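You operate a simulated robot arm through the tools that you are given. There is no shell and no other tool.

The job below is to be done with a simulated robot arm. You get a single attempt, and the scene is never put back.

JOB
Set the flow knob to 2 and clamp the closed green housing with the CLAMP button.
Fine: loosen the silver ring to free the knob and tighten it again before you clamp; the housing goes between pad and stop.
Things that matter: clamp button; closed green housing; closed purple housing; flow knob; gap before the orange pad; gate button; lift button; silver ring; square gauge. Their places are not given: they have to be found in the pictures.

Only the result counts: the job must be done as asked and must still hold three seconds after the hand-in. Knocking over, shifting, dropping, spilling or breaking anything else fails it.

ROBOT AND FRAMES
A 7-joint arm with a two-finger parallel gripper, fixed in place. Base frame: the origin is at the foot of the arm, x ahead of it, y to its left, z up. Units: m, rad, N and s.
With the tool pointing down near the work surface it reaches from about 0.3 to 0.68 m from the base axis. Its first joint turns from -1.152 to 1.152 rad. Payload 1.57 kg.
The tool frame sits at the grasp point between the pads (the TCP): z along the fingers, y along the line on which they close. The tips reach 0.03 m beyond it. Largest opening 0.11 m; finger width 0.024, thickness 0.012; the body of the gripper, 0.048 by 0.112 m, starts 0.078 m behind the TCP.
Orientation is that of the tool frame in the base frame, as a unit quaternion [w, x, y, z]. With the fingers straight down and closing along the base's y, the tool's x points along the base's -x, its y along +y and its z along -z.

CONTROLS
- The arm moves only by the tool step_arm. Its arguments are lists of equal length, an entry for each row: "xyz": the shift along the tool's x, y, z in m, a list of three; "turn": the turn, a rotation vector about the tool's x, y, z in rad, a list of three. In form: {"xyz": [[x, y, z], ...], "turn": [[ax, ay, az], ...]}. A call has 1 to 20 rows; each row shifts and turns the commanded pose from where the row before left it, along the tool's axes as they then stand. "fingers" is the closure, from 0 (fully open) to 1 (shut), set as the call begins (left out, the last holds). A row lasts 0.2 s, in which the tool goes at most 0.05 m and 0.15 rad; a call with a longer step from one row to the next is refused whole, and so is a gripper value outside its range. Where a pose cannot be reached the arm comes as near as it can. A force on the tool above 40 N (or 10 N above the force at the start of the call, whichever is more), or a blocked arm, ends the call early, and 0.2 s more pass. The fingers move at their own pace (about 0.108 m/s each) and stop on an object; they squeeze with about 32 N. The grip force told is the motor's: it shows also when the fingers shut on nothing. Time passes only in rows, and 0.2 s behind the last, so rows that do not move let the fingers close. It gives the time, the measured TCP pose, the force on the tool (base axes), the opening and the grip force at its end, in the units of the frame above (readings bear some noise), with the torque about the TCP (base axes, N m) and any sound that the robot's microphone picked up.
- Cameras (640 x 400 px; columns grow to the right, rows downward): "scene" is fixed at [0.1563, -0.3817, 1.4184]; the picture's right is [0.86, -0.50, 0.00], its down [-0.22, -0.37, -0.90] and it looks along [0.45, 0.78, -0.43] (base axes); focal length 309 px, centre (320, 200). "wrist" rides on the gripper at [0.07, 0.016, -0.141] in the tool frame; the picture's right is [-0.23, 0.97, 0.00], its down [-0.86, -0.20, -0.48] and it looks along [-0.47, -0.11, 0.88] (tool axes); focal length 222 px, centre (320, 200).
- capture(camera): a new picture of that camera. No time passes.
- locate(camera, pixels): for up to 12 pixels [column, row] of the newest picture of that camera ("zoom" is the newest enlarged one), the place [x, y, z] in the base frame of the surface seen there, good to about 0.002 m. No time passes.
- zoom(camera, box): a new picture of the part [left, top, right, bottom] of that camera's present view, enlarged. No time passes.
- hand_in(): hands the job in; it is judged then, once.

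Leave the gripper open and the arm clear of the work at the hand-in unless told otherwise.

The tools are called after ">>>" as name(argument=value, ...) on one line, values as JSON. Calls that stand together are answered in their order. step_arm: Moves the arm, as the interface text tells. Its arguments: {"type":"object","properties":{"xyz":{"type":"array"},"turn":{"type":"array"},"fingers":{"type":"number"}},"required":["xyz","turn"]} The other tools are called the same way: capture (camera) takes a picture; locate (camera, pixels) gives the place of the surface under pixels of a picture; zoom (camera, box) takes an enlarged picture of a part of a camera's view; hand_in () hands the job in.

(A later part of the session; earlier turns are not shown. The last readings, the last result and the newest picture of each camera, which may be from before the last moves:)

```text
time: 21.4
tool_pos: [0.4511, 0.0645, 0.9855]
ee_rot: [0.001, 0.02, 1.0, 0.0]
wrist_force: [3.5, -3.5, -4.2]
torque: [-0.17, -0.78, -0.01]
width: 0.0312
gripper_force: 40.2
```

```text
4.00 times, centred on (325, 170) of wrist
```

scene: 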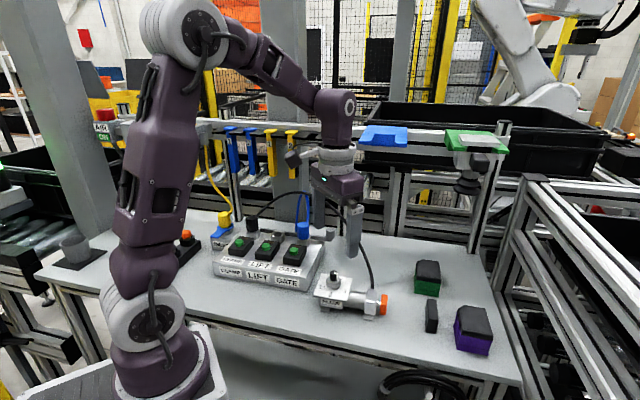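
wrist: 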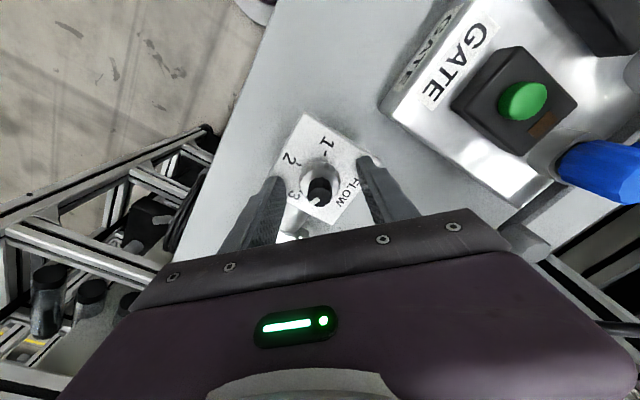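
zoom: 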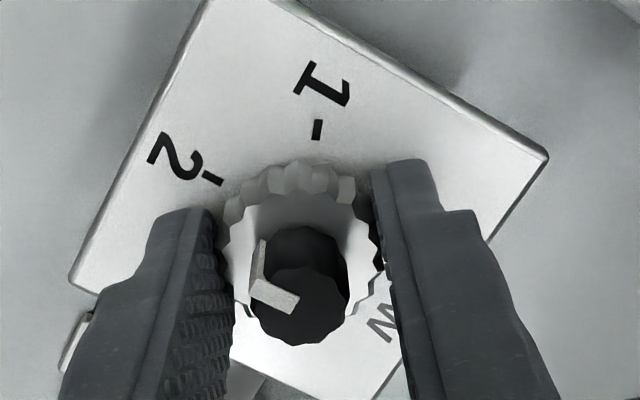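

The ring is back at its starting angle and the pointer still reads 2, with torque about zero. I turn further clockwise in small steps and watch for it to tighten.

>>> step_arm(xyz=[[0, 0, 0], [0, 0, 0]], turn=[[0, 0, 0.08], [0, 0, 0.08]])

>>> zoom(camera="wrist", box=[265, 120, 385, 220])

>>> zoom(camera="scene", box=[325, 265, 355, 300])

```text
time: 22.0
tool_pos: [0.4517, 0.0668, 0.9847]
ee_rot: [0.0, 0.099, 0.995, 0.0]
wrist_force: [0.3, -1.5, -2.3]
torque: [0.03, 0.11, 0.8]
width: 0.0309
gripper_force: 39.6
```

```text
4.00 times, centred on (325, 170) of wrist
```

zoom: 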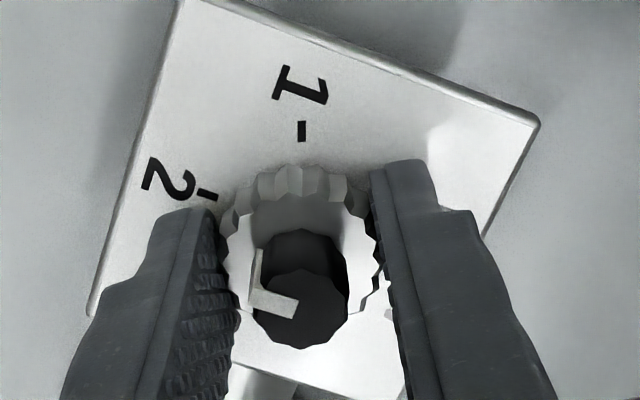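

```text
11.43 times, centred on (340, 282) of scene
```

zoom: 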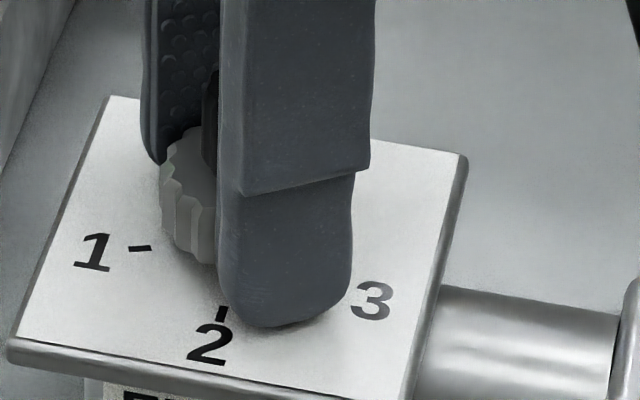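

The torque has jumped to 0.8 N m, so the ring is tight. I give a last small nudge of 0.06 rad to confirm, then release.

>>> step_arm(xyz=[[0, 0, 0], [0, 0, 0]], turn=[[0, 0, 0.06], [0, 0, 0]])

```text
time: 22.6
tool_pos: [0.4513, 0.0654, 0.9854]
ee_rot: [0.0, 0.129, 0.992, 0.0]
wrist_force: [-0.8, 1.9, -0.6]
torque: [0.07, 0.22, 0.78]
width: 0.0312
gripper_force: 39.8
```

The torque holds at 0.78, so the ring is hard against its tight end. I open the fingers and rise straight up.

>>> step_arm(xyz=[[0, 0, 0], [0, 0, 0], [0, 0, -0.03], [0, 0, -0.04], [0, 0, -0.04]], turn=[[0, 0, 0], [0, 0, 0], [0, 0, 0], [0, 0, 0], [0, 0, 0]], fingers=0.5)

>>> zoom(camera="wrist", box=[290, 115, 350, 175])

>>> zoom(camera="scene", box=[325, 265, 355, 300])

```text
time: 23.8
tool_pos: [0.4507, 0.0645, 1.0956]
ee_rot: [0.0, 0.129, 0.992, 0.0]
wrist_force: [0.3, -0.4, -0.9]
torque: [0.0, -0.03, 0.01]
width: 0.0551
gripper_force: 0.1
```

```text
6.67 times, centred on (320, 145) of wrist
```

zoom: 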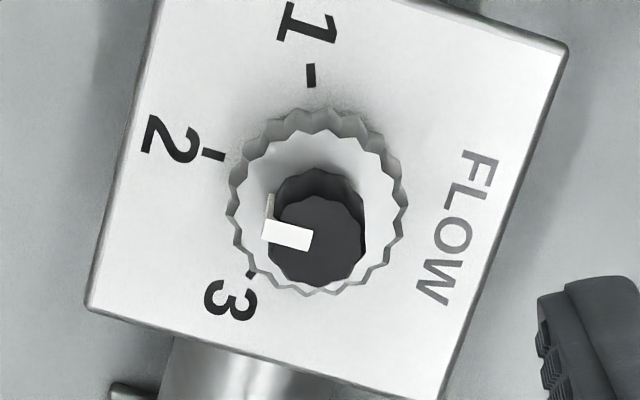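

```text
11.43 times, centred on (340, 282) of scene
```

zoom: 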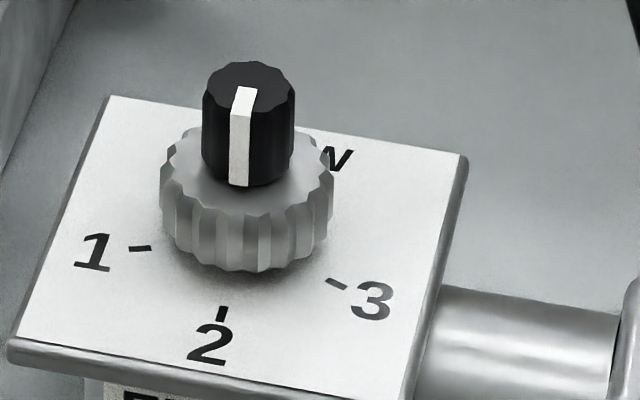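

The knob points at 2 and the ring is tight. Next comes the housing. I turn the gripper so that it closes along the clamp direction (tool y toward (-0.71, 0.71)), then move to a viewing pose near (0.56, -0.07, 1.15).

>>> step_arm(xyz=[[0, 0, -0.005], [0, 0, -0.005], [0, 0, -0.005], [0, 0, -0.005], [0, 0, -0.005], [0, 0, -0.005], [0, 0, -0.005], [0.0045, -0.0431, -0.005], [0.0045, -0.0431, -0.005], [0.0045, -0.0431, -0.005], [0.0045, -0.0431, -0.005]], turn=[[0, 0, -0.14936], [0, 0, -0.14936], [0, 0, -0.14936], [0, 0, -0.14936], [0, 0, -0.14936], [0, 0, -0.14936], [0, 0, -0.14936], [0, 0, 0], [0, 0, 0], [0, 0, 0], [0, 0, 0]], fingers=0)

>>> capture(camera="wrist")

>>> capture(camera="scene")

```text
time: 26.2
tool_pos: [0.561, -0.068, 1.1508]
ee_rot: [0.0, -0.383, 0.924, 0.0]
wrist_force: [1.5, -0.7, -0.3]
torque: [0.02, -0.01, 0.0]
width: 0.1101
gripper_force: 0.1
```

```text
taken
```

wrist: 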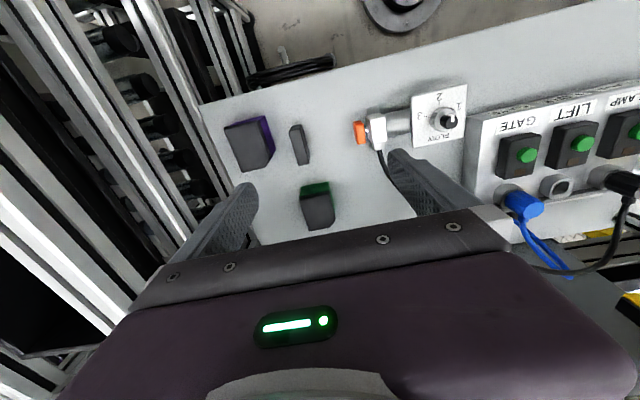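

```text
taken
```

scene: 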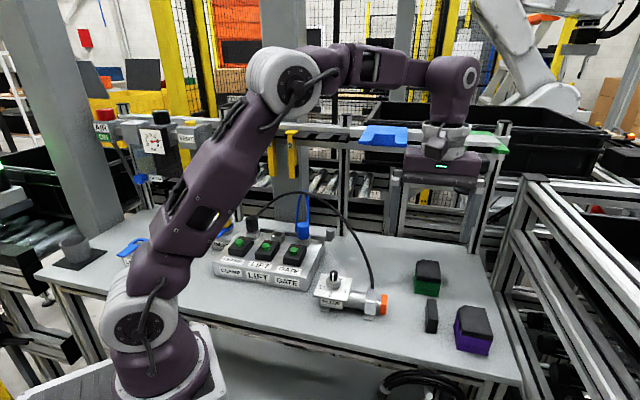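

From above I see the purple housing (250, 145), the stop (299, 145), the green housing (316, 205), the orange pad (360, 132) and the table's front edge. I zoom and locate their corners.

>>> zoom(camera="wrist", box=[220, 80, 400, 240])

>>> locate(camera="wrist", pixels=[[230, 97], [290, 84], [350, 70], [285, 100], [320, 100], [300, 200], [325, 155], [400, 130]])

```text
2.50 times, centred on (310, 160) of wrist
```

zoom: 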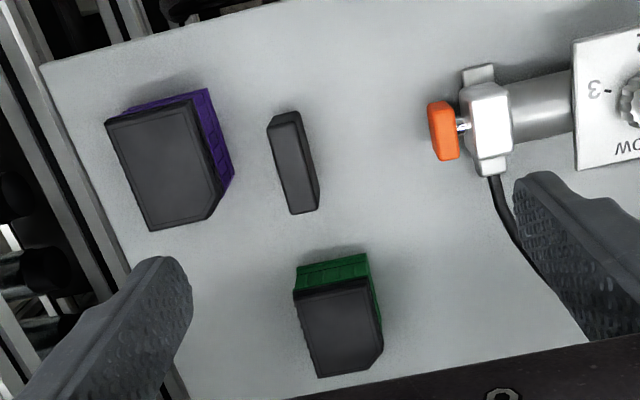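

```text
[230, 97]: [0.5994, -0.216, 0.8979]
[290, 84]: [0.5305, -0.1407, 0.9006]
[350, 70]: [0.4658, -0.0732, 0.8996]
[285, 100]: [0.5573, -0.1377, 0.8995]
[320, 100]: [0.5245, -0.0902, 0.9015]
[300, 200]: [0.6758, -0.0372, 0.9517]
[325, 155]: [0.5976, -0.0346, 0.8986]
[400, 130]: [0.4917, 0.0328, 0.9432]
```

The table's front edge is at about v = 0.27 (v along (0.71, 0.71)). Now I locate the corners of the green housing, the stop and the pad in the zoom.

>>> locate(camera="zoom", pixels=[[297, 268], [367, 254], [295, 292], [367, 278], [382, 340], [360, 368], [320, 376], [380, 318], [307, 335], [338, 325], [375, 300], [330, 262]])

>>> zoom(camera="wrist", box=[280, 100, 380, 165])

```text
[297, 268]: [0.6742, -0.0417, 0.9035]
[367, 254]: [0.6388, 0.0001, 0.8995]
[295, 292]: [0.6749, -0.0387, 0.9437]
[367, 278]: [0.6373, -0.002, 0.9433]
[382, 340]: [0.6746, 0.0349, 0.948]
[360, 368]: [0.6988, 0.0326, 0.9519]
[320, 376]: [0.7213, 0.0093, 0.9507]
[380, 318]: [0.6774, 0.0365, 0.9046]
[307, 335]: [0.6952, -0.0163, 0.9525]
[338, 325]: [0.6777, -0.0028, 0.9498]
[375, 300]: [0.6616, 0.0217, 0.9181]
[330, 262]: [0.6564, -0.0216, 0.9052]
```

```text
6.15 times, centred on (330, 132) of wrist
```

zoom: 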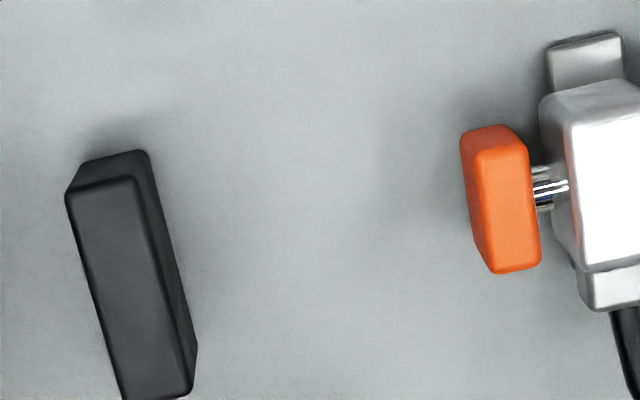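

>>> locate(camera="zoom", pixels=[[70, 195], [140, 180], [130, 396], [190, 390], [195, 345], [148, 155], [465, 150], [495, 268], [525, 150], [537, 265], [480, 200], [510, 210]])

>>> zoom(camera="scene", box=[350, 265, 450, 340])

>>> locate(camera="zoom", pixels=[[240, 162], [252, 165], [236, 200], [245, 210], [244, 255], [250, 230], [465, 190], [460, 240], [458, 300], [462, 345], [480, 200], [478, 270]])

```text
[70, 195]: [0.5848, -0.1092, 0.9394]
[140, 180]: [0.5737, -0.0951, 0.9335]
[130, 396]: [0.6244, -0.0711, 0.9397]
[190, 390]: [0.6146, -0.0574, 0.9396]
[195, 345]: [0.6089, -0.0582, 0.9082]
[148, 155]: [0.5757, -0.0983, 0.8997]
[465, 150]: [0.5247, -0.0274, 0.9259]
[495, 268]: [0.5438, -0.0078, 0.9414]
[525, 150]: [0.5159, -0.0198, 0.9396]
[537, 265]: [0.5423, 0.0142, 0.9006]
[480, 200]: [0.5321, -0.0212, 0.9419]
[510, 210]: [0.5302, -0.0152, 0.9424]
```

```text
5.33 times, centred on (400, 302) of scene
```

zoom: 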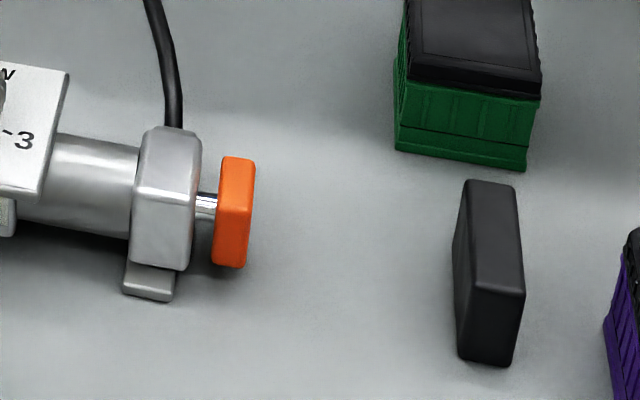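

```text
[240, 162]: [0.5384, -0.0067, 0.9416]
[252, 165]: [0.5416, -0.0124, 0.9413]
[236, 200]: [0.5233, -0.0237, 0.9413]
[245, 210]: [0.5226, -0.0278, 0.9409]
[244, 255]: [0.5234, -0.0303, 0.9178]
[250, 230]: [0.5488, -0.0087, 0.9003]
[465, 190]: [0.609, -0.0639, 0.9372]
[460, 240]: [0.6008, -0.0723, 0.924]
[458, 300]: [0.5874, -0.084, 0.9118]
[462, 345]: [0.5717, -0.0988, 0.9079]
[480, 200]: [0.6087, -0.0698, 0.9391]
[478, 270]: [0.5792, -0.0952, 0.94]
```

I have consistent geometry. The housing centre is at (0.680, 0.002), 0.0535 wide along the clamp direction and 0.0695 long. The stop's inner face is at u = 0.4745 and the pad face at u = 0.391. I tilt the tool by 0.5 rad so the wrist leans toward the robot, away from the overhead carriers, and move to a pre-grasp pose.

>>> step_arm(xyz=[[0, 0, 0], [0, 0, 0], [0, 0, 0], [0, 0, 0], [0, 0, 0], [-0.0009, -0.0085, 0.0339], [-0.0009, -0.0085, 0.0339], [-0.0009, -0.0085, 0.0339], [-0.0009, -0.0085, 0.0339]], turn=[[0, -0.125, 0], [0, -0.125, 0], [0, -0.125, 0], [0, -0.125, 0], [0, 0, 0], [0, 0, 0], [0, 0, 0], [0, 0, 0], [0, 0, 0]], fingers=0.25)

>>> capture(camera="wrist")

>>> capture(camera="scene")

```text
time: 28.2
tool_pos: [0.6324, -0.0455, 1.03]
ee_rot: [0.228, -0.372, 0.895, 0.094]
wrist_force: [0.5, 0.2, -0.5]
torque: [-0.02, -0.03, 0.01]
width: 0.0825
gripper_force: 0.1
```

```text
taken
```

wrist: 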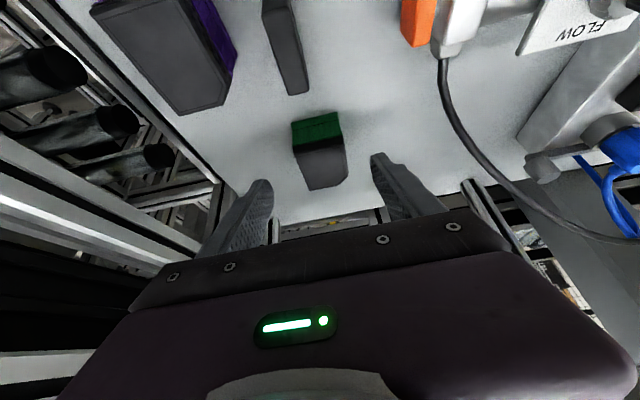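

```text
taken
```

scene: 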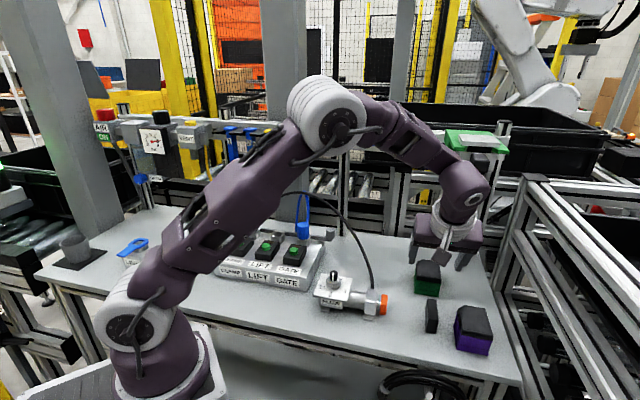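

The tool leans back and the housing sits centred between the fingers at (320, 160). I advance along the finger direction in small steps to TCP z about 0.938.

>>> step_arm(xyz=[[0, 0, 0.03], [0, 0, 0.03], [0, 0, 0.02]], turn=[[0, 0, 0], [0, 0, 0], [0, 0, 0]])

>>> capture(camera="wrist")

>>> zoom(camera="scene", box=[380, 110, 530, 310])

```text
time: 29.0
tool_pos: [0.6594, -0.0173, 0.9621]
ee_rot: [0.228, -0.371, 0.895, 0.094]
wrist_force: [-0.3, -0.1, 0.5]
torque: [0.0, -0.04, -0.02]
width: 0.0826
gripper_force: 0.0
```

```text
taken
```

wrist: 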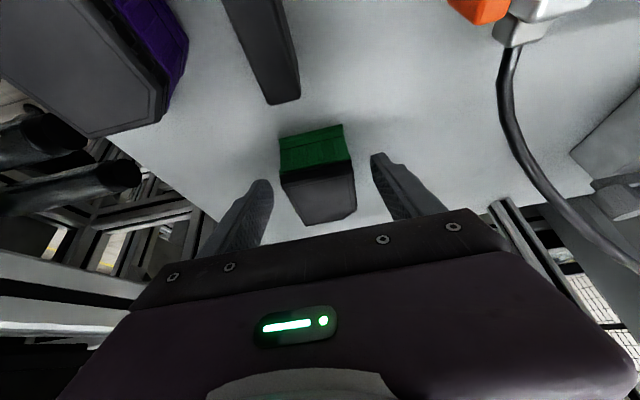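

```text
2.00 times, centred on (455, 210) of scene
```

zoom: 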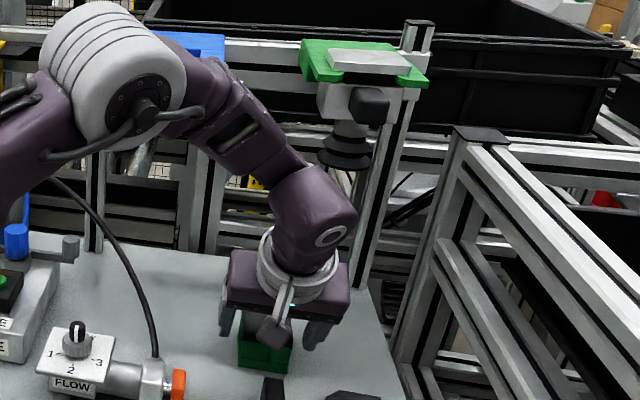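

The clearances look good and the housing is between the fingers. I advance the last 0.027 m.

>>> step_arm(xyz=[[0, 0, 0.015], [0, 0, 0.012]], turn=[[0, 0, 0], [0, 0, 0]])

>>> capture(camera="wrist")

```text
time: 29.6
tool_pos: [0.6681, -0.0088, 0.9385]
ee_rot: [0.229, -0.372, 0.895, 0.095]
wrist_force: [-0.7, 0.0, -0.3]
torque: [-0.01, 0.01, -0.01]
width: 0.0824
gripper_force: 0.1
```

```text
taken
```

wrist: 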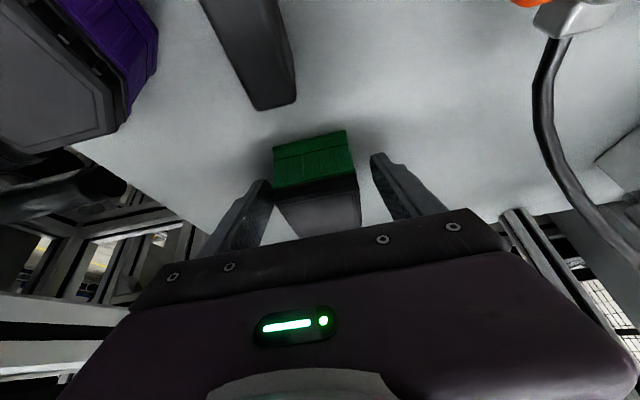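

The fingers are on both sides of the housing with no contact force. I close the fingers.

>>> step_arm(xyz=[[0, 0, 0], [0, 0, 0], [0, 0, 0]], turn=[[0, 0, 0], [0, 0, 0], [0, 0, 0]], fingers=1)

>>> capture(camera="wrist")

```text
time: 30.4
tool_pos: [0.6686, -0.0081, 0.9386]
ee_rot: [0.228, -0.372, 0.895, 0.094]
wrist_force: [0.7, -0.6, -0.7]
torque: [0.06, -0.08, -0.01]
width: 0.0535
gripper_force: 32.3
```

```text
taken
```

wrist: 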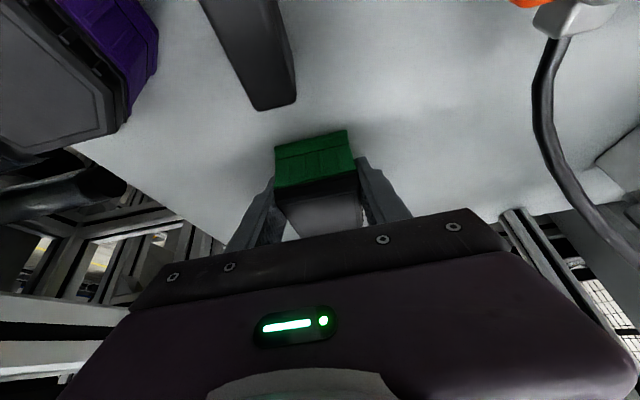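

The grip is firm at 0.0535 m. I lift straight up 0.07 m, which along the tilted tool axes is x -0.479 and z -0.878 per metre, and look.

>>> step_arm(xyz=[[-0.0048, 0, -0.0088], [-0.0096, 0, -0.0176], [-0.0096, 0, -0.0176], [-0.0096, 0, -0.0176]], turn=[[0, 0, 0], [0, 0, 0], [0, 0, 0], [0, 0, 0]])

>>> capture(camera="wrist")

>>> zoom(camera="scene", box=[380, 160, 500, 360])

```text
time: 31.4
tool_pos: [0.6686, -0.0088, 1.0085]
ee_rot: [0.228, -0.372, 0.895, 0.095]
wrist_force: [0.0, -0.8, -1.9]
torque: [-0.04, 0.04, 0.0]
width: 0.0535
gripper_force: 32.3
```

```text
taken
```

wrist: 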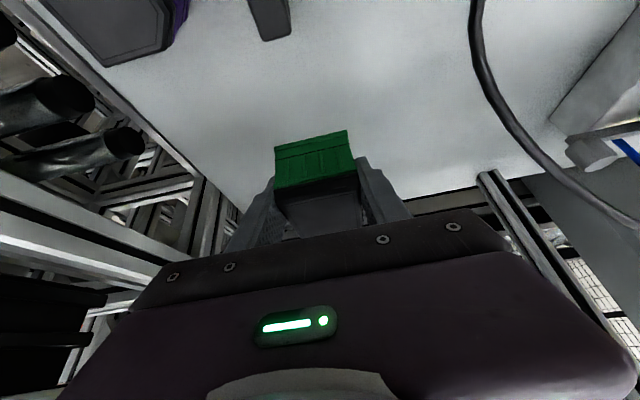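

```text
2.00 times, centred on (440, 260) of scene
```

zoom: 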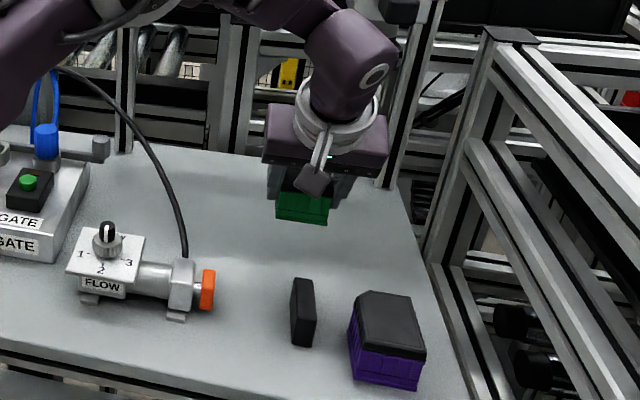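

The housing is lifted and level. I carry it over the stop to the open table spot just in front of the gap, keeping its height.

>>> step_arm(xyz=[[0.0352, 0.0101, -0.0192], [0.0352, 0.0101, -0.0192], [0.0352, 0.0101, -0.0192], [0.0352, 0.0101, -0.0192], [0, 0, 0]], turn=[[0, 0, 0], [0, 0, 0], [0, 0, 0], [0, 0, 0], [0, 0, 0]])

>>> capture(camera="wrist")

>>> zoom(camera="scene", box=[340, 220, 480, 370])

```text
time: 32.6
tool_pos: [0.5274, -0.093, 1.0091]
ee_rot: [0.229, -0.371, 0.895, 0.095]
wrist_force: [-0.1, -0.5, -1.5]
torque: [-0.04, 0.02, 0.03]
width: 0.0537
gripper_force: 32.1
```

```text
taken
```

wrist: 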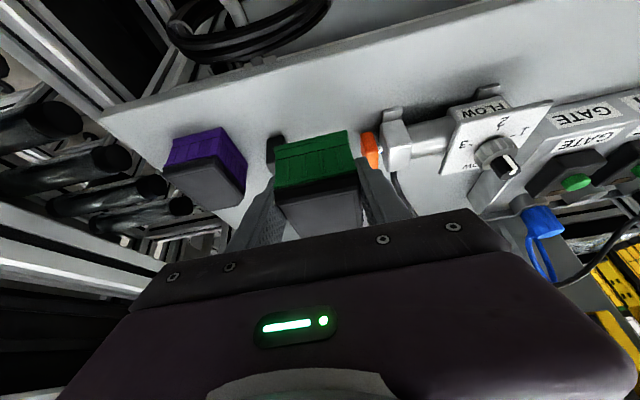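

```text
2.67 times, centred on (410, 295) of scene
```

zoom: 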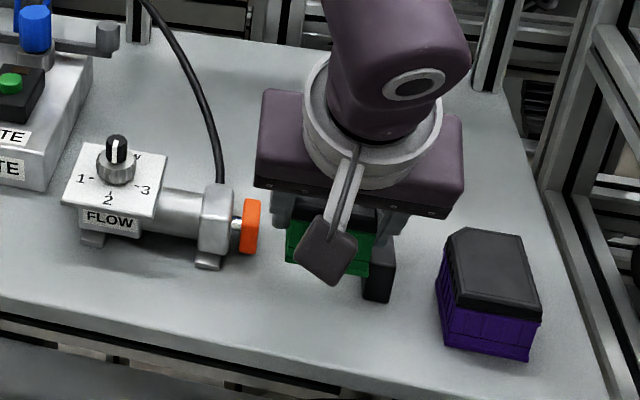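

The position is as planned (u 0.439, v 0.307). I lower 0.068 m, almost to the table.

>>> step_arm(xyz=[[0.0096, 0, 0.0176], [0.0096, 0, 0.0176], [0.0086, 0, 0.0158], [0.0048, 0, 0.0088]], turn=[[0, 0, 0], [0, 0, 0], [0, 0, 0], [0, 0, 0]])

>>> capture(camera="wrist")

>>> zoom(camera="scene", box=[340, 220, 480, 370])

```text
time: 33.6
tool_pos: [0.5267, -0.0942, 0.9399]
ee_rot: [0.228, -0.372, 0.895, 0.095]
wrist_force: [0.4, 1.2, -1.6]
torque: [0.01, 0.04, -0.04]
width: 0.0535
gripper_force: 32.5
```

```text
taken
```

wrist: 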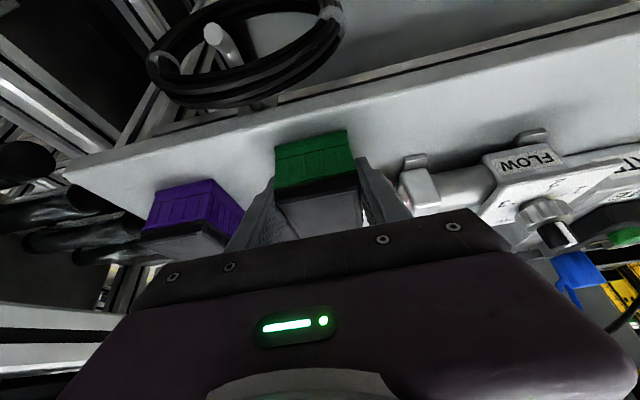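

```text
2.67 times, centred on (410, 295) of scene
```

zoom: 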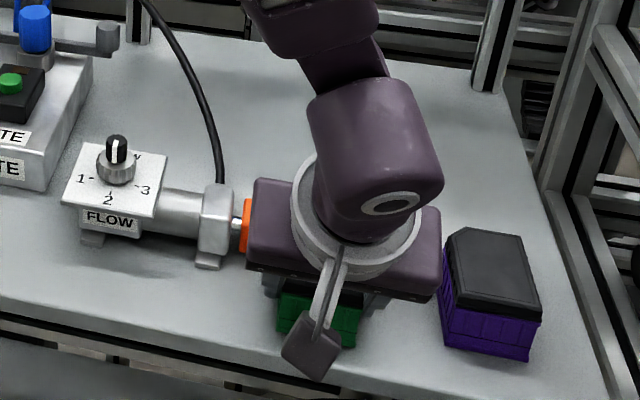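

The housing is about 1 mm above the table. I lower the rest, wait, then open the fingers slightly to 0.07.

>>> step_arm(xyz=[[0.0007, 0, 0.0012], [0, 0, 0]], turn=[[0, 0, 0], [0, 0, 0]])

>>> step_arm(xyz=[[0, 0, 0], [0, 0, 0]], turn=[[0, 0, 0], [0, 0, 0]], fingers=0.36)

>>> capture(camera="wrist")

```text
time: 34.2
tool_pos: [0.5264, -0.0931, 0.9385]
ee_rot: [0.228, -0.371, 0.895, 0.095]
wrist_force: [-0.1, 0.7, -1.4]
torque: [-0.03, 0.0, 0.02]
width: 0.0536
gripper_force: 31.7
```

```text
time: 34.8
tool_pos: [0.5286, -0.0933, 0.9386]
ee_rot: [0.228, -0.371, 0.895, 0.095]
wrist_force: [-0.4, 0.5, -0.7]
torque: [-0.03, 0.01, 0.02]
width: 0.0704
gripper_force: 0.1
```

```text
taken
```

wrist: 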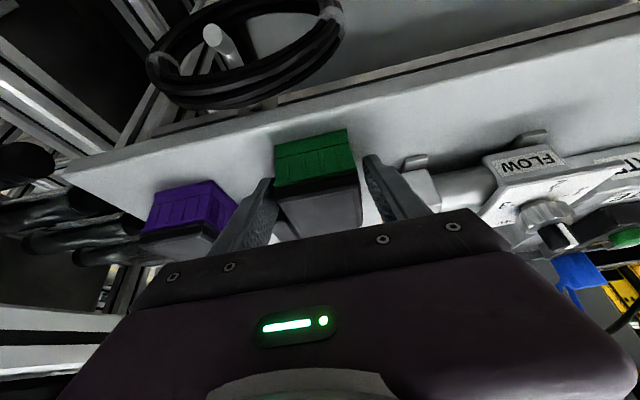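

The housing is released. I back off along the fingers and rise.

>>> step_arm(xyz=[[0, 0, -0.03], [0, 0, -0.04], [0, 0, -0.045], [-0.0192, 0, -0.0351], [0, 0, 0]], turn=[[0, 0, 0], [0, 0, 0], [0, 0, 0], [0, 0, 0], [0, 0, 0]])

>>> capture(camera="wrist")

>>> capture(camera="scene")

```text
time: 36.0
tool_pos: [0.4898, -0.1318, 1.0802]
ee_rot: [0.229, -0.371, 0.895, 0.095]
wrist_force: [0.4, -0.8, -0.5]
torque: [0.01, -0.02, -0.01]
width: 0.0701
gripper_force: 0.1
```

```text
taken
```

wrist: 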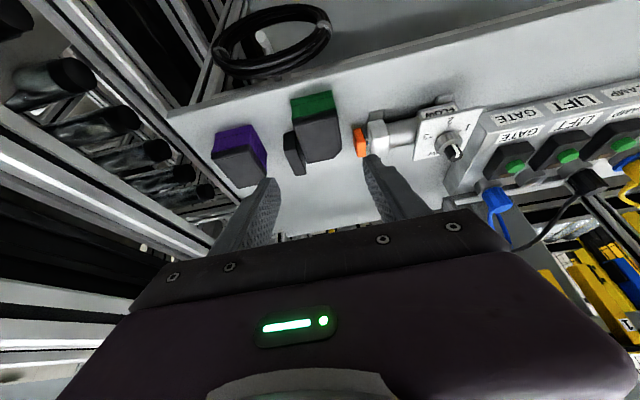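

```text
taken
```

scene: 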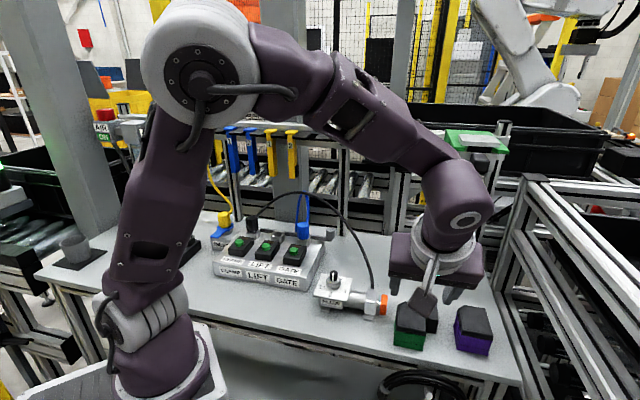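

The housing now stands in front of the gap. I level the tool (turn +0.5 about tool y) and yaw it by -90° seen from above so the fingers close along the housing's length. Then I move over the housing.

>>> step_arm(xyz=[[0, 0, 0], [0, 0, 0], [0, 0, 0], [0, 0, 0], [0, 0, 0], [0, 0, 0], [0, 0, 0], [0, 0, 0], [0, 0, 0], [0, 0, 0], [0, 0, 0], [0, 0, 0], [0, 0, 0], [0, 0, 0], [0, 0, 0], [0, 0.03, 0], [0, 0.039, 0], [0, 0, 0]], turn=[[0, 0.125, 0], [0, 0.125, 0], [0, 0.125, 0], [0, 0.125, 0], [0, 0, 0.1428], [0, 0, 0.1428], [0, 0, 0.1428], [0, 0, 0.1428], [0, 0, 0.1428], [0, 0, 0.1428], [0, 0, 0.1428], [0, 0, 0.1428], [0, 0, 0.1428], [0, 0, 0.1428], [0, 0, 0.1428], [0, 0, 0], [0, 0, 0], [0, 0, 0]], fingers=0.1)

>>> capture(camera="wrist")

>>> capture(camera="scene")

```text
time: 39.8
tool_pos: [0.5363, -0.0838, 1.0798]
ee_rot: [0.0, 0.382, 0.924, 0.0]
wrist_force: [0.3, 0.5, 0.1]
torque: [-0.01, -0.03, 0.02]
width: 0.0987
gripper_force: 0.0
```

```text
taken
```

wrist: 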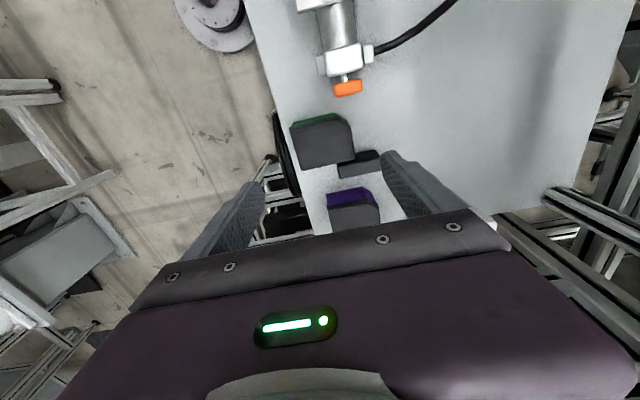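

```text
taken
```

scene: 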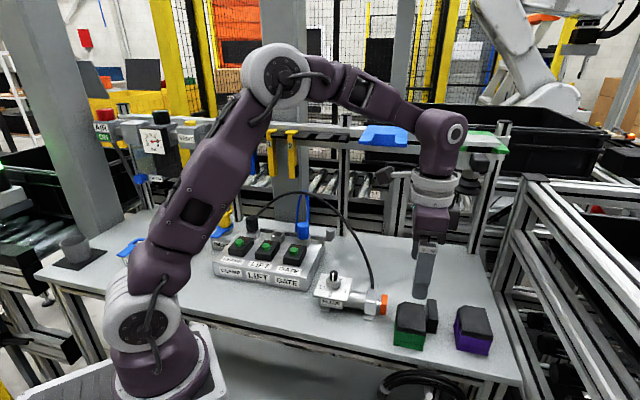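

I now view the housing from above at (322, 140) of the wrist picture. I zoom in and locate its corners, the stop and the pad.

>>> zoom(camera="wrist", box=[275, 70, 395, 185])

```text
3.48 times, centred on (335, 128) of wrist
```

zoom: 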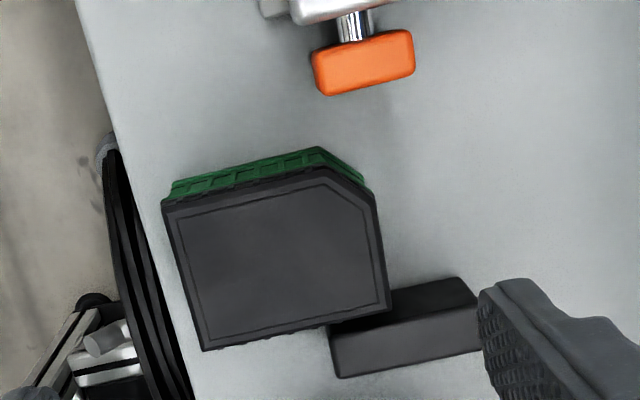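

>>> locate(camera="zoom", pixels=[[165, 203], [204, 347], [387, 305], [373, 200], [326, 173], [270, 260], [335, 335], [470, 285], [478, 345], [330, 90], [412, 70], [180, 190]])

>>> zoom(camera="scene", box=[365, 275, 465, 360])

```text
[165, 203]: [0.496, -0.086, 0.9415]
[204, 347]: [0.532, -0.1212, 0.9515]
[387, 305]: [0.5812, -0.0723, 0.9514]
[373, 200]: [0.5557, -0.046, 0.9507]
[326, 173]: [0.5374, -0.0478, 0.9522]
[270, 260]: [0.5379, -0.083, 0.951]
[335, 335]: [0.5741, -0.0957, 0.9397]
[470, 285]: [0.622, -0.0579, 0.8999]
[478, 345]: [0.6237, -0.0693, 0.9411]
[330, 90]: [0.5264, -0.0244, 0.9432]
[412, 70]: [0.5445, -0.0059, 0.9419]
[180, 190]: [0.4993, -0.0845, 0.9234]
```

```text
4.71 times, centred on (415, 318) of scene
```

zoom: 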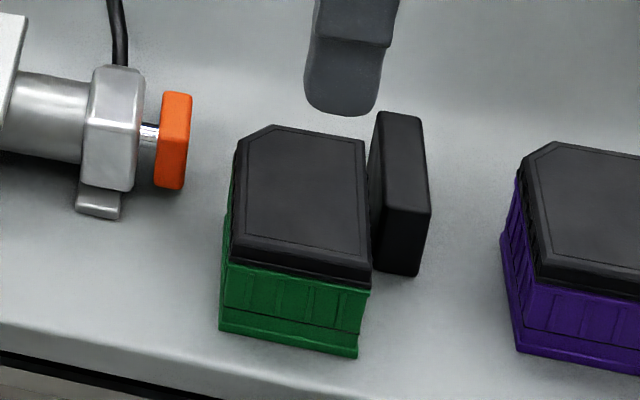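

The housing centre is at u 0.4375, v 0.3245, still aligned. I shift slightly and descend vertically with the fingers 0.099 open, to TCP z 0.938.

>>> step_arm(xyz=[[-0.0015, 0.0045, 0.03], [0, 0, 0.04], [0, 0, 0.04], [0, 0, 0.02], [0, 0, 0.0118]], turn=[[0, 0, 0], [0, 0, 0], [0, 0, 0], [0, 0, 0], [0, 0, 0]])

>>> capture(camera="wrist")

>>> zoom(camera="scene", box=[350, 240, 480, 360])

```text
time: 41.0
tool_pos: [0.541, -0.0809, 0.9374]
ee_rot: [0.0, 0.381, 0.924, 0.0]
wrist_force: [-1.6, 0.2, -0.2]
torque: [0.01, 0.01, -0.02]
width: 0.0991
gripper_force: 0.1
```

```text
taken
```

wrist: 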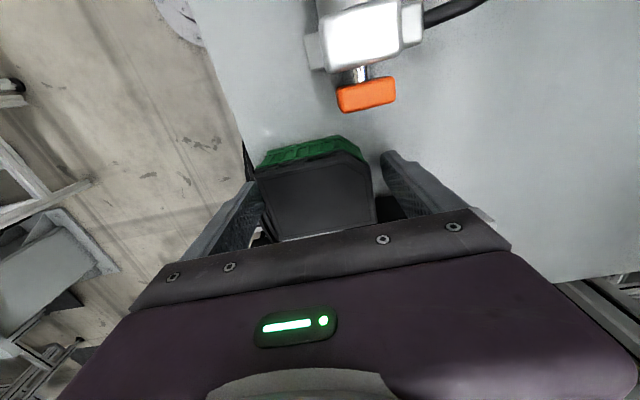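

```text
3.33 times, centred on (415, 300) of scene
```

zoom: 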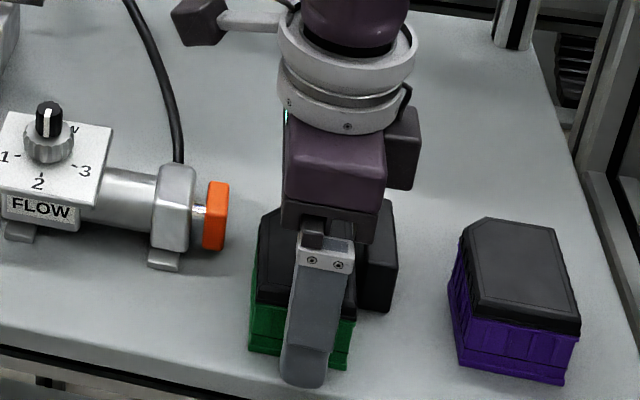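

The fingers stand at both ends of the housing. I close on it.

>>> step_arm(xyz=[[0, 0, 0], [0, 0, 0], [0, 0, 0]], turn=[[0, 0, 0], [0, 0, 0], [0, 0, 0]], fingers=1)

>>> capture(camera="wrist")

```text
time: 41.8
tool_pos: [0.541, -0.0814, 0.9376]
ee_rot: [0.0, 0.382, 0.924, 0.0]
wrist_force: [0.6, 0.2, -0.8]
torque: [0.02, -0.01, 0.02]
width: 0.0715
gripper_force: 31.9
```

```text
taken
```

wrist: 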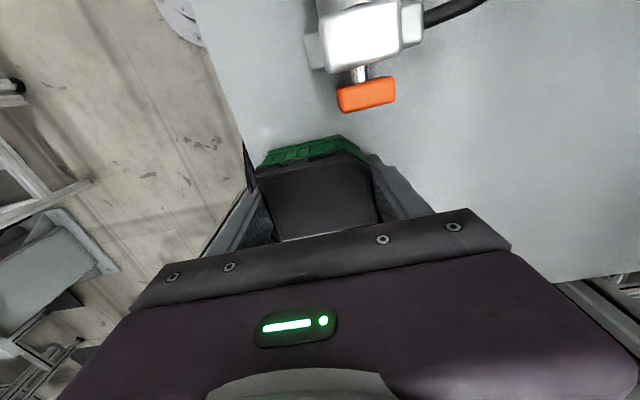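

The grip is firm along the length at 0.0715. I lift 6 mm, slide +0.0395 m along the gap to its centre line, and shift 7 mm toward the stop.

>>> step_arm(xyz=[[0, 0, -0.006], [0, 0.02, 0], [0, 0.0195, 0], [-0.007, 0, 0], [0, 0, 0]], turn=[[0, 0, 0], [0, 0, 0], [0, 0, 0], [0, 0, 0], [0, 0, 0]])

>>> capture(camera="wrist")

>>> zoom(camera="scene", box=[360, 260, 450, 345])

```text
time: 43.0
tool_pos: [0.5741, -0.0578, 0.9435]
ee_rot: [0.0, 0.381, 0.925, 0.0]
wrist_force: [0.6, -0.8, -2.0]
torque: [0.0, 0.03, -0.03]
width: 0.0714
gripper_force: 32.6
```

```text
taken
```

wrist: 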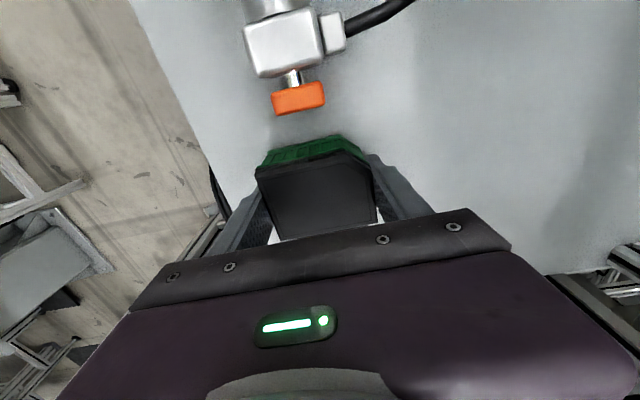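

```text
4.71 times, centred on (405, 302) of scene
```

zoom: 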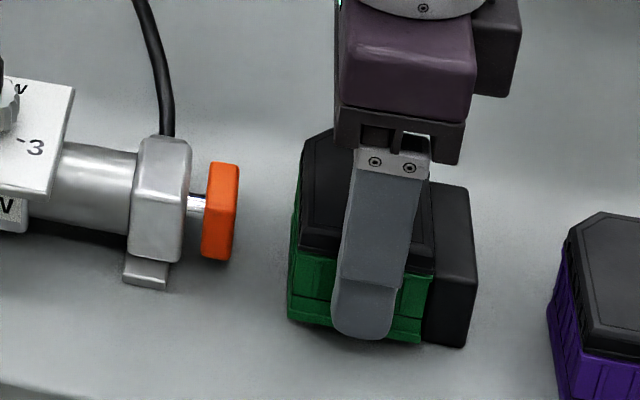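

The housing is beside the stop without touching it, and lies on the clamp axis (v 0.365). I lower it 6 mm to the table, then open the fingers.

>>> step_arm(xyz=[[0, 0, 0.003], [0, 0, 0.003], [0, 0, 0]], turn=[[0, 0, 0], [0, 0, 0], [0, 0, 0]])

>>> step_arm(xyz=[[0, 0, 0], [0, 0, 0]], turn=[[0, 0, 0], [0, 0, 0]], fingers=0.12)

>>> zoom(camera="scene", box=[360, 260, 450, 345])

>>> capture(camera="wrist")

```text
time: 43.8
tool_pos: [0.5742, -0.058, 0.9375]
ee_rot: [-0.001, 0.382, 0.924, 0.001]
wrist_force: [0.6, -0.1, -1.9]
torque: [0.01, 0.0, 0.02]
width: 0.0718
gripper_force: 32.0
```

```text
time: 44.4
tool_pos: [0.5737, -0.0579, 0.9378]
ee_rot: [0.0, 0.381, 0.924, 0.0]
wrist_force: [-0.2, 0.1, 0.5]
torque: [-0.02, 0.0, 0.01]
width: 0.0969
gripper_force: 0.0
```

```text
4.71 times, centred on (405, 302) of scene
```

zoom: 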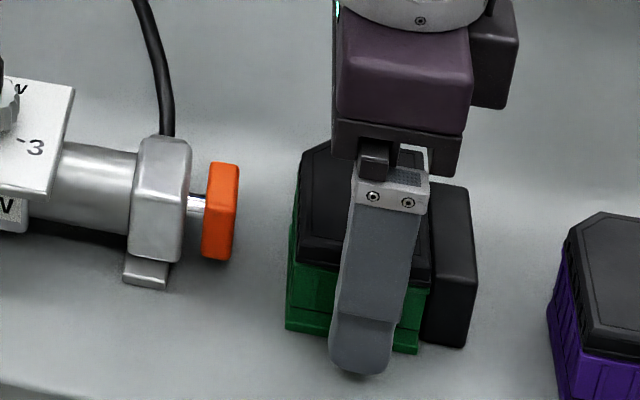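

```text
taken
```

wrist: 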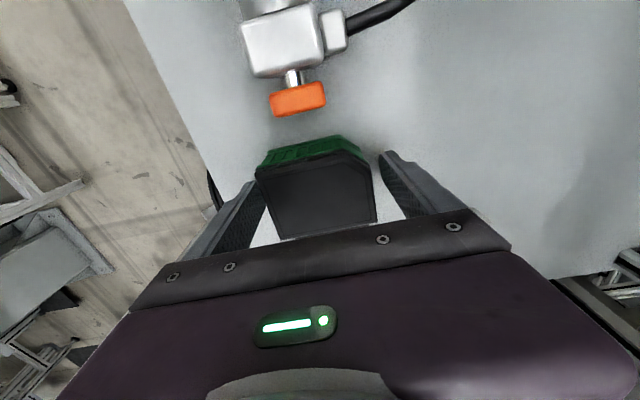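

The housing is released and upright. I rise straight up 0.15 m and check the placement.

>>> step_arm(xyz=[[0, 0, -0.02], [0, 0, -0.04], [0, 0, -0.045], [0, 0, -0.045], [0, 0, 0]], turn=[[0, 0, 0], [0, 0, 0], [0, 0, 0], [0, 0, 0], [0, 0, 0]])

>>> zoom(camera="wrist", box=[275, 70, 395, 185])

>>> zoom(camera="scene", box=[350, 260, 450, 345])

```text
time: 45.6
tool_pos: [0.5736, -0.0595, 1.089]
ee_rot: [0.0, 0.383, 0.924, 0.0]
wrist_force: [0.3, 0.3, 0.4]
torque: [-0.02, 0.0, 0.01]
width: 0.0965
gripper_force: 0.1
```

```text
3.48 times, centred on (335, 128) of wrist
```

zoom: 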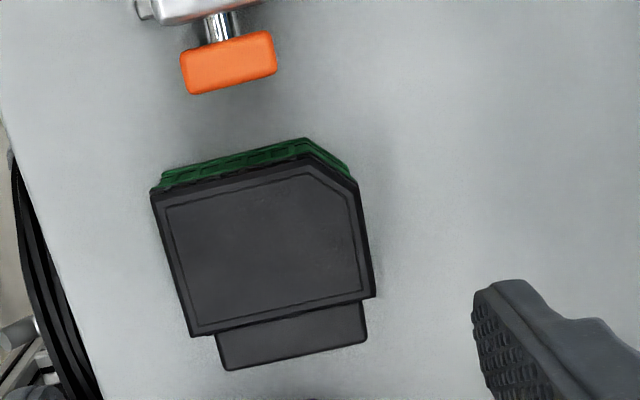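

```text
4.71 times, centred on (400, 302) of scene
```

zoom: 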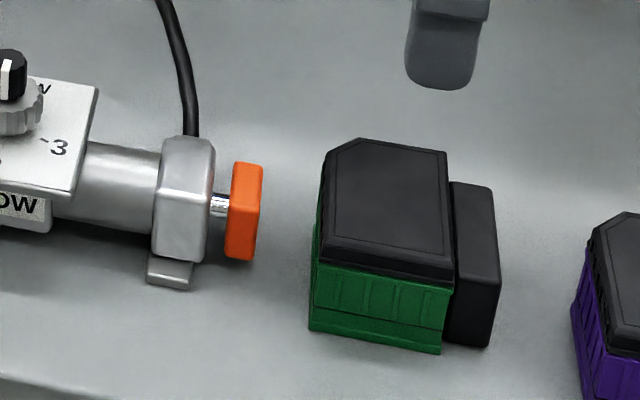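

The housing is well placed between pad and stop. Now for the CLAMP button. I take a fresh scene picture and locate the buttons, the hose, and the tools hanging behind them to plan a clear path.

>>> capture(camera="scene")

>>> locate(camera="scene", pixels=[[152, 140], [190, 135], [230, 160], [252, 165], [268, 175], [252, 222], [253, 232], [290, 197], [237, 240], [240, 246], [224, 222], [222, 235]])

>>> zoom(camera="scene", box=[200, 180, 330, 300])

```text
taken
```

scene: 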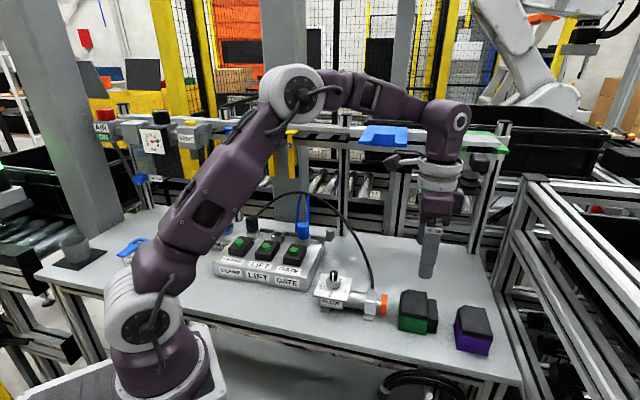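

```text
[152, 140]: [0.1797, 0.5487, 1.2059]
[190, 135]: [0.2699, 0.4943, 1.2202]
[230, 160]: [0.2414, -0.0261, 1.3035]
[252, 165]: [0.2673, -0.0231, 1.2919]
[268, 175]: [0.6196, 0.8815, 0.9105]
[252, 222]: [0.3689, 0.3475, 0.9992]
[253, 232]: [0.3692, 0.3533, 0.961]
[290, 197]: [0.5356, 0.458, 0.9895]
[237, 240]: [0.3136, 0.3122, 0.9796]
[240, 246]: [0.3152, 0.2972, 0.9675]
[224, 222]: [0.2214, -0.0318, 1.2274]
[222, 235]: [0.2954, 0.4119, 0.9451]
```

```text
3.33 times, centred on (265, 240) of scene
```

zoom: 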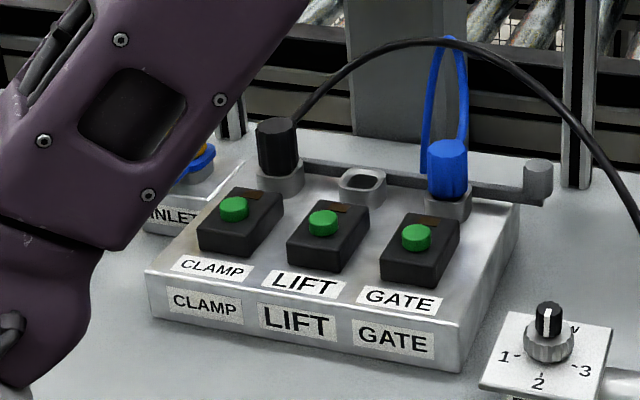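

The CLAMP button's top is near (0.3135, 0.312, 0.979), and the black hose connector is at (0.369, 0.35). I turn the gripper back by +90° so its narrow side faces the connector, raise it, and travel over to above CLAMP at z 1.15.

>>> step_arm(xyz=[[0, 0, -0.0056], [0, 0, -0.0056], [0, 0, -0.0056], [0, 0, -0.0056], [0, 0, -0.0056], [0, 0, -0.0056], [0, 0, -0.0056], [0, 0, -0.0056], [0, 0, -0.0056], [0, 0, -0.0056], [0, 0, -0.0056]], turn=[[0, 0, -0.1428], [0, 0, -0.1428], [0, 0, -0.1428], [0, 0, -0.1428], [0, 0, -0.1428], [0, 0, -0.1428], [0, 0, -0.1428], [0, 0, -0.1428], [0, 0, -0.1428], [0, 0, -0.1428], [0, 0, -0.1428]], fingers=1)

>>> step_arm(xyz=[[0, 0.0446, 0], [0, 0.0446, 0], [0, 0.0446, 0], [0, 0.0446, 0], [0, 0.0446, 0], [0, 0.0446, 0], [0, 0.0446, 0], [-0.026, 0.0357, 0], [-0.026, 0.0357, 0], [-0.0265, 0.0357, 0], [0, 0.0269, 0], [0, 0, 0]], turn=[[0, 0, 0], [0, 0, 0], [0, 0, 0], [0, 0, 0], [0, 0, 0], [0, 0, 0], [0, 0, 0], [0, 0, 0], [0, 0, 0], [0, 0, 0], [0, 0, 0], [0, 0, 0]])

>>> capture(camera="wrist")

>>> capture(camera="scene")

```text
time: 48.0
tool_pos: [0.5743, -0.0586, 1.1493]
ee_rot: [0.0, -0.385, 0.923, 0.0]
wrist_force: [0.1, 0.8, -0.5]
torque: [0.04, 0.04, -0.01]
width: 0.0
gripper_force: 22.2
```

```text
time: 50.6
tool_pos: [0.3121, 0.3128, 1.1495]
ee_rot: [0.0, -0.384, 0.923, 0.0]
wrist_force: [-0.2, 1.0, 0.1]
torque: [0.02, 0.0, -0.04]
width: 0.0001
gripper_force: 21.4
```

```text
taken
```

wrist: 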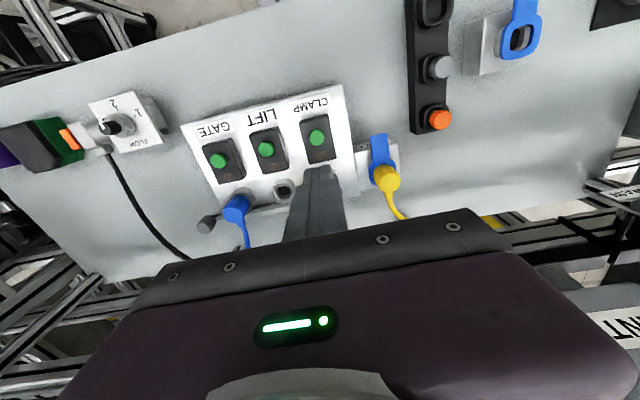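

```text
taken
```

scene: 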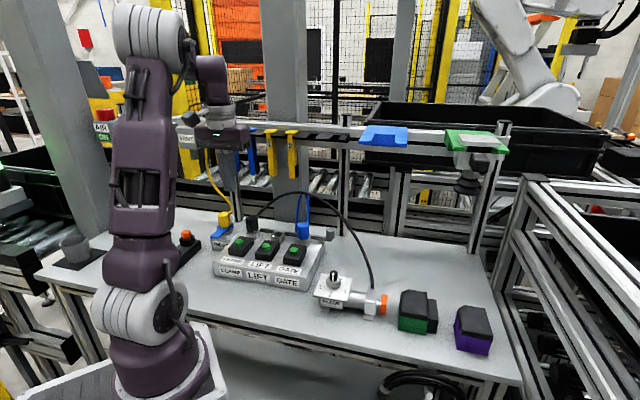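

The gripper hovers over CLAMP. I see the CLAMP button at (317, 138) in the wrist picture, and I measure it and check clearance to the parts behind.

>>> zoom(camera="wrist", box=[280, 85, 370, 180])

>>> locate(camera="wrist", pixels=[[317, 138], [305, 137], [330, 140], [316, 150], [316, 128], [312, 155], [283, 190], [385, 150]])

>>> zoom(camera="scene", box=[150, 90, 310, 290])

```text
4.21 times, centred on (325, 132) of wrist
```

zoom: 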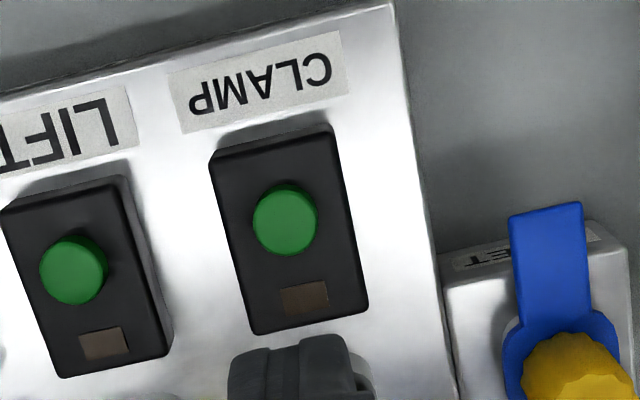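

```text
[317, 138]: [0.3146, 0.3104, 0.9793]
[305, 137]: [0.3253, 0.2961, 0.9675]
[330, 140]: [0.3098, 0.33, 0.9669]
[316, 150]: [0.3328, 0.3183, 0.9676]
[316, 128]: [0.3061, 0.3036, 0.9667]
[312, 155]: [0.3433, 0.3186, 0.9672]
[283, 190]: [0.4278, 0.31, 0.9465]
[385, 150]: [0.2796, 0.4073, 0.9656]
```

```text
2.00 times, centred on (230, 190) of scene
```

zoom: 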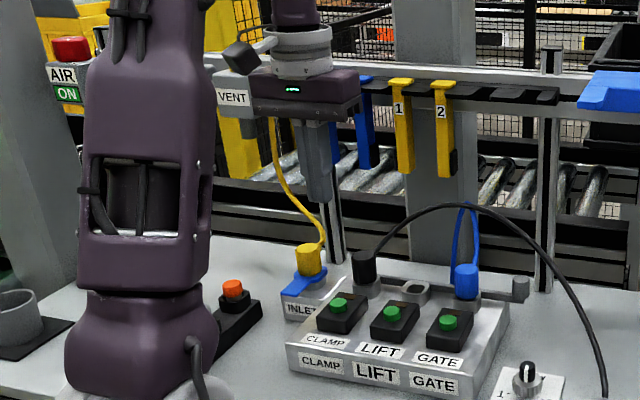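

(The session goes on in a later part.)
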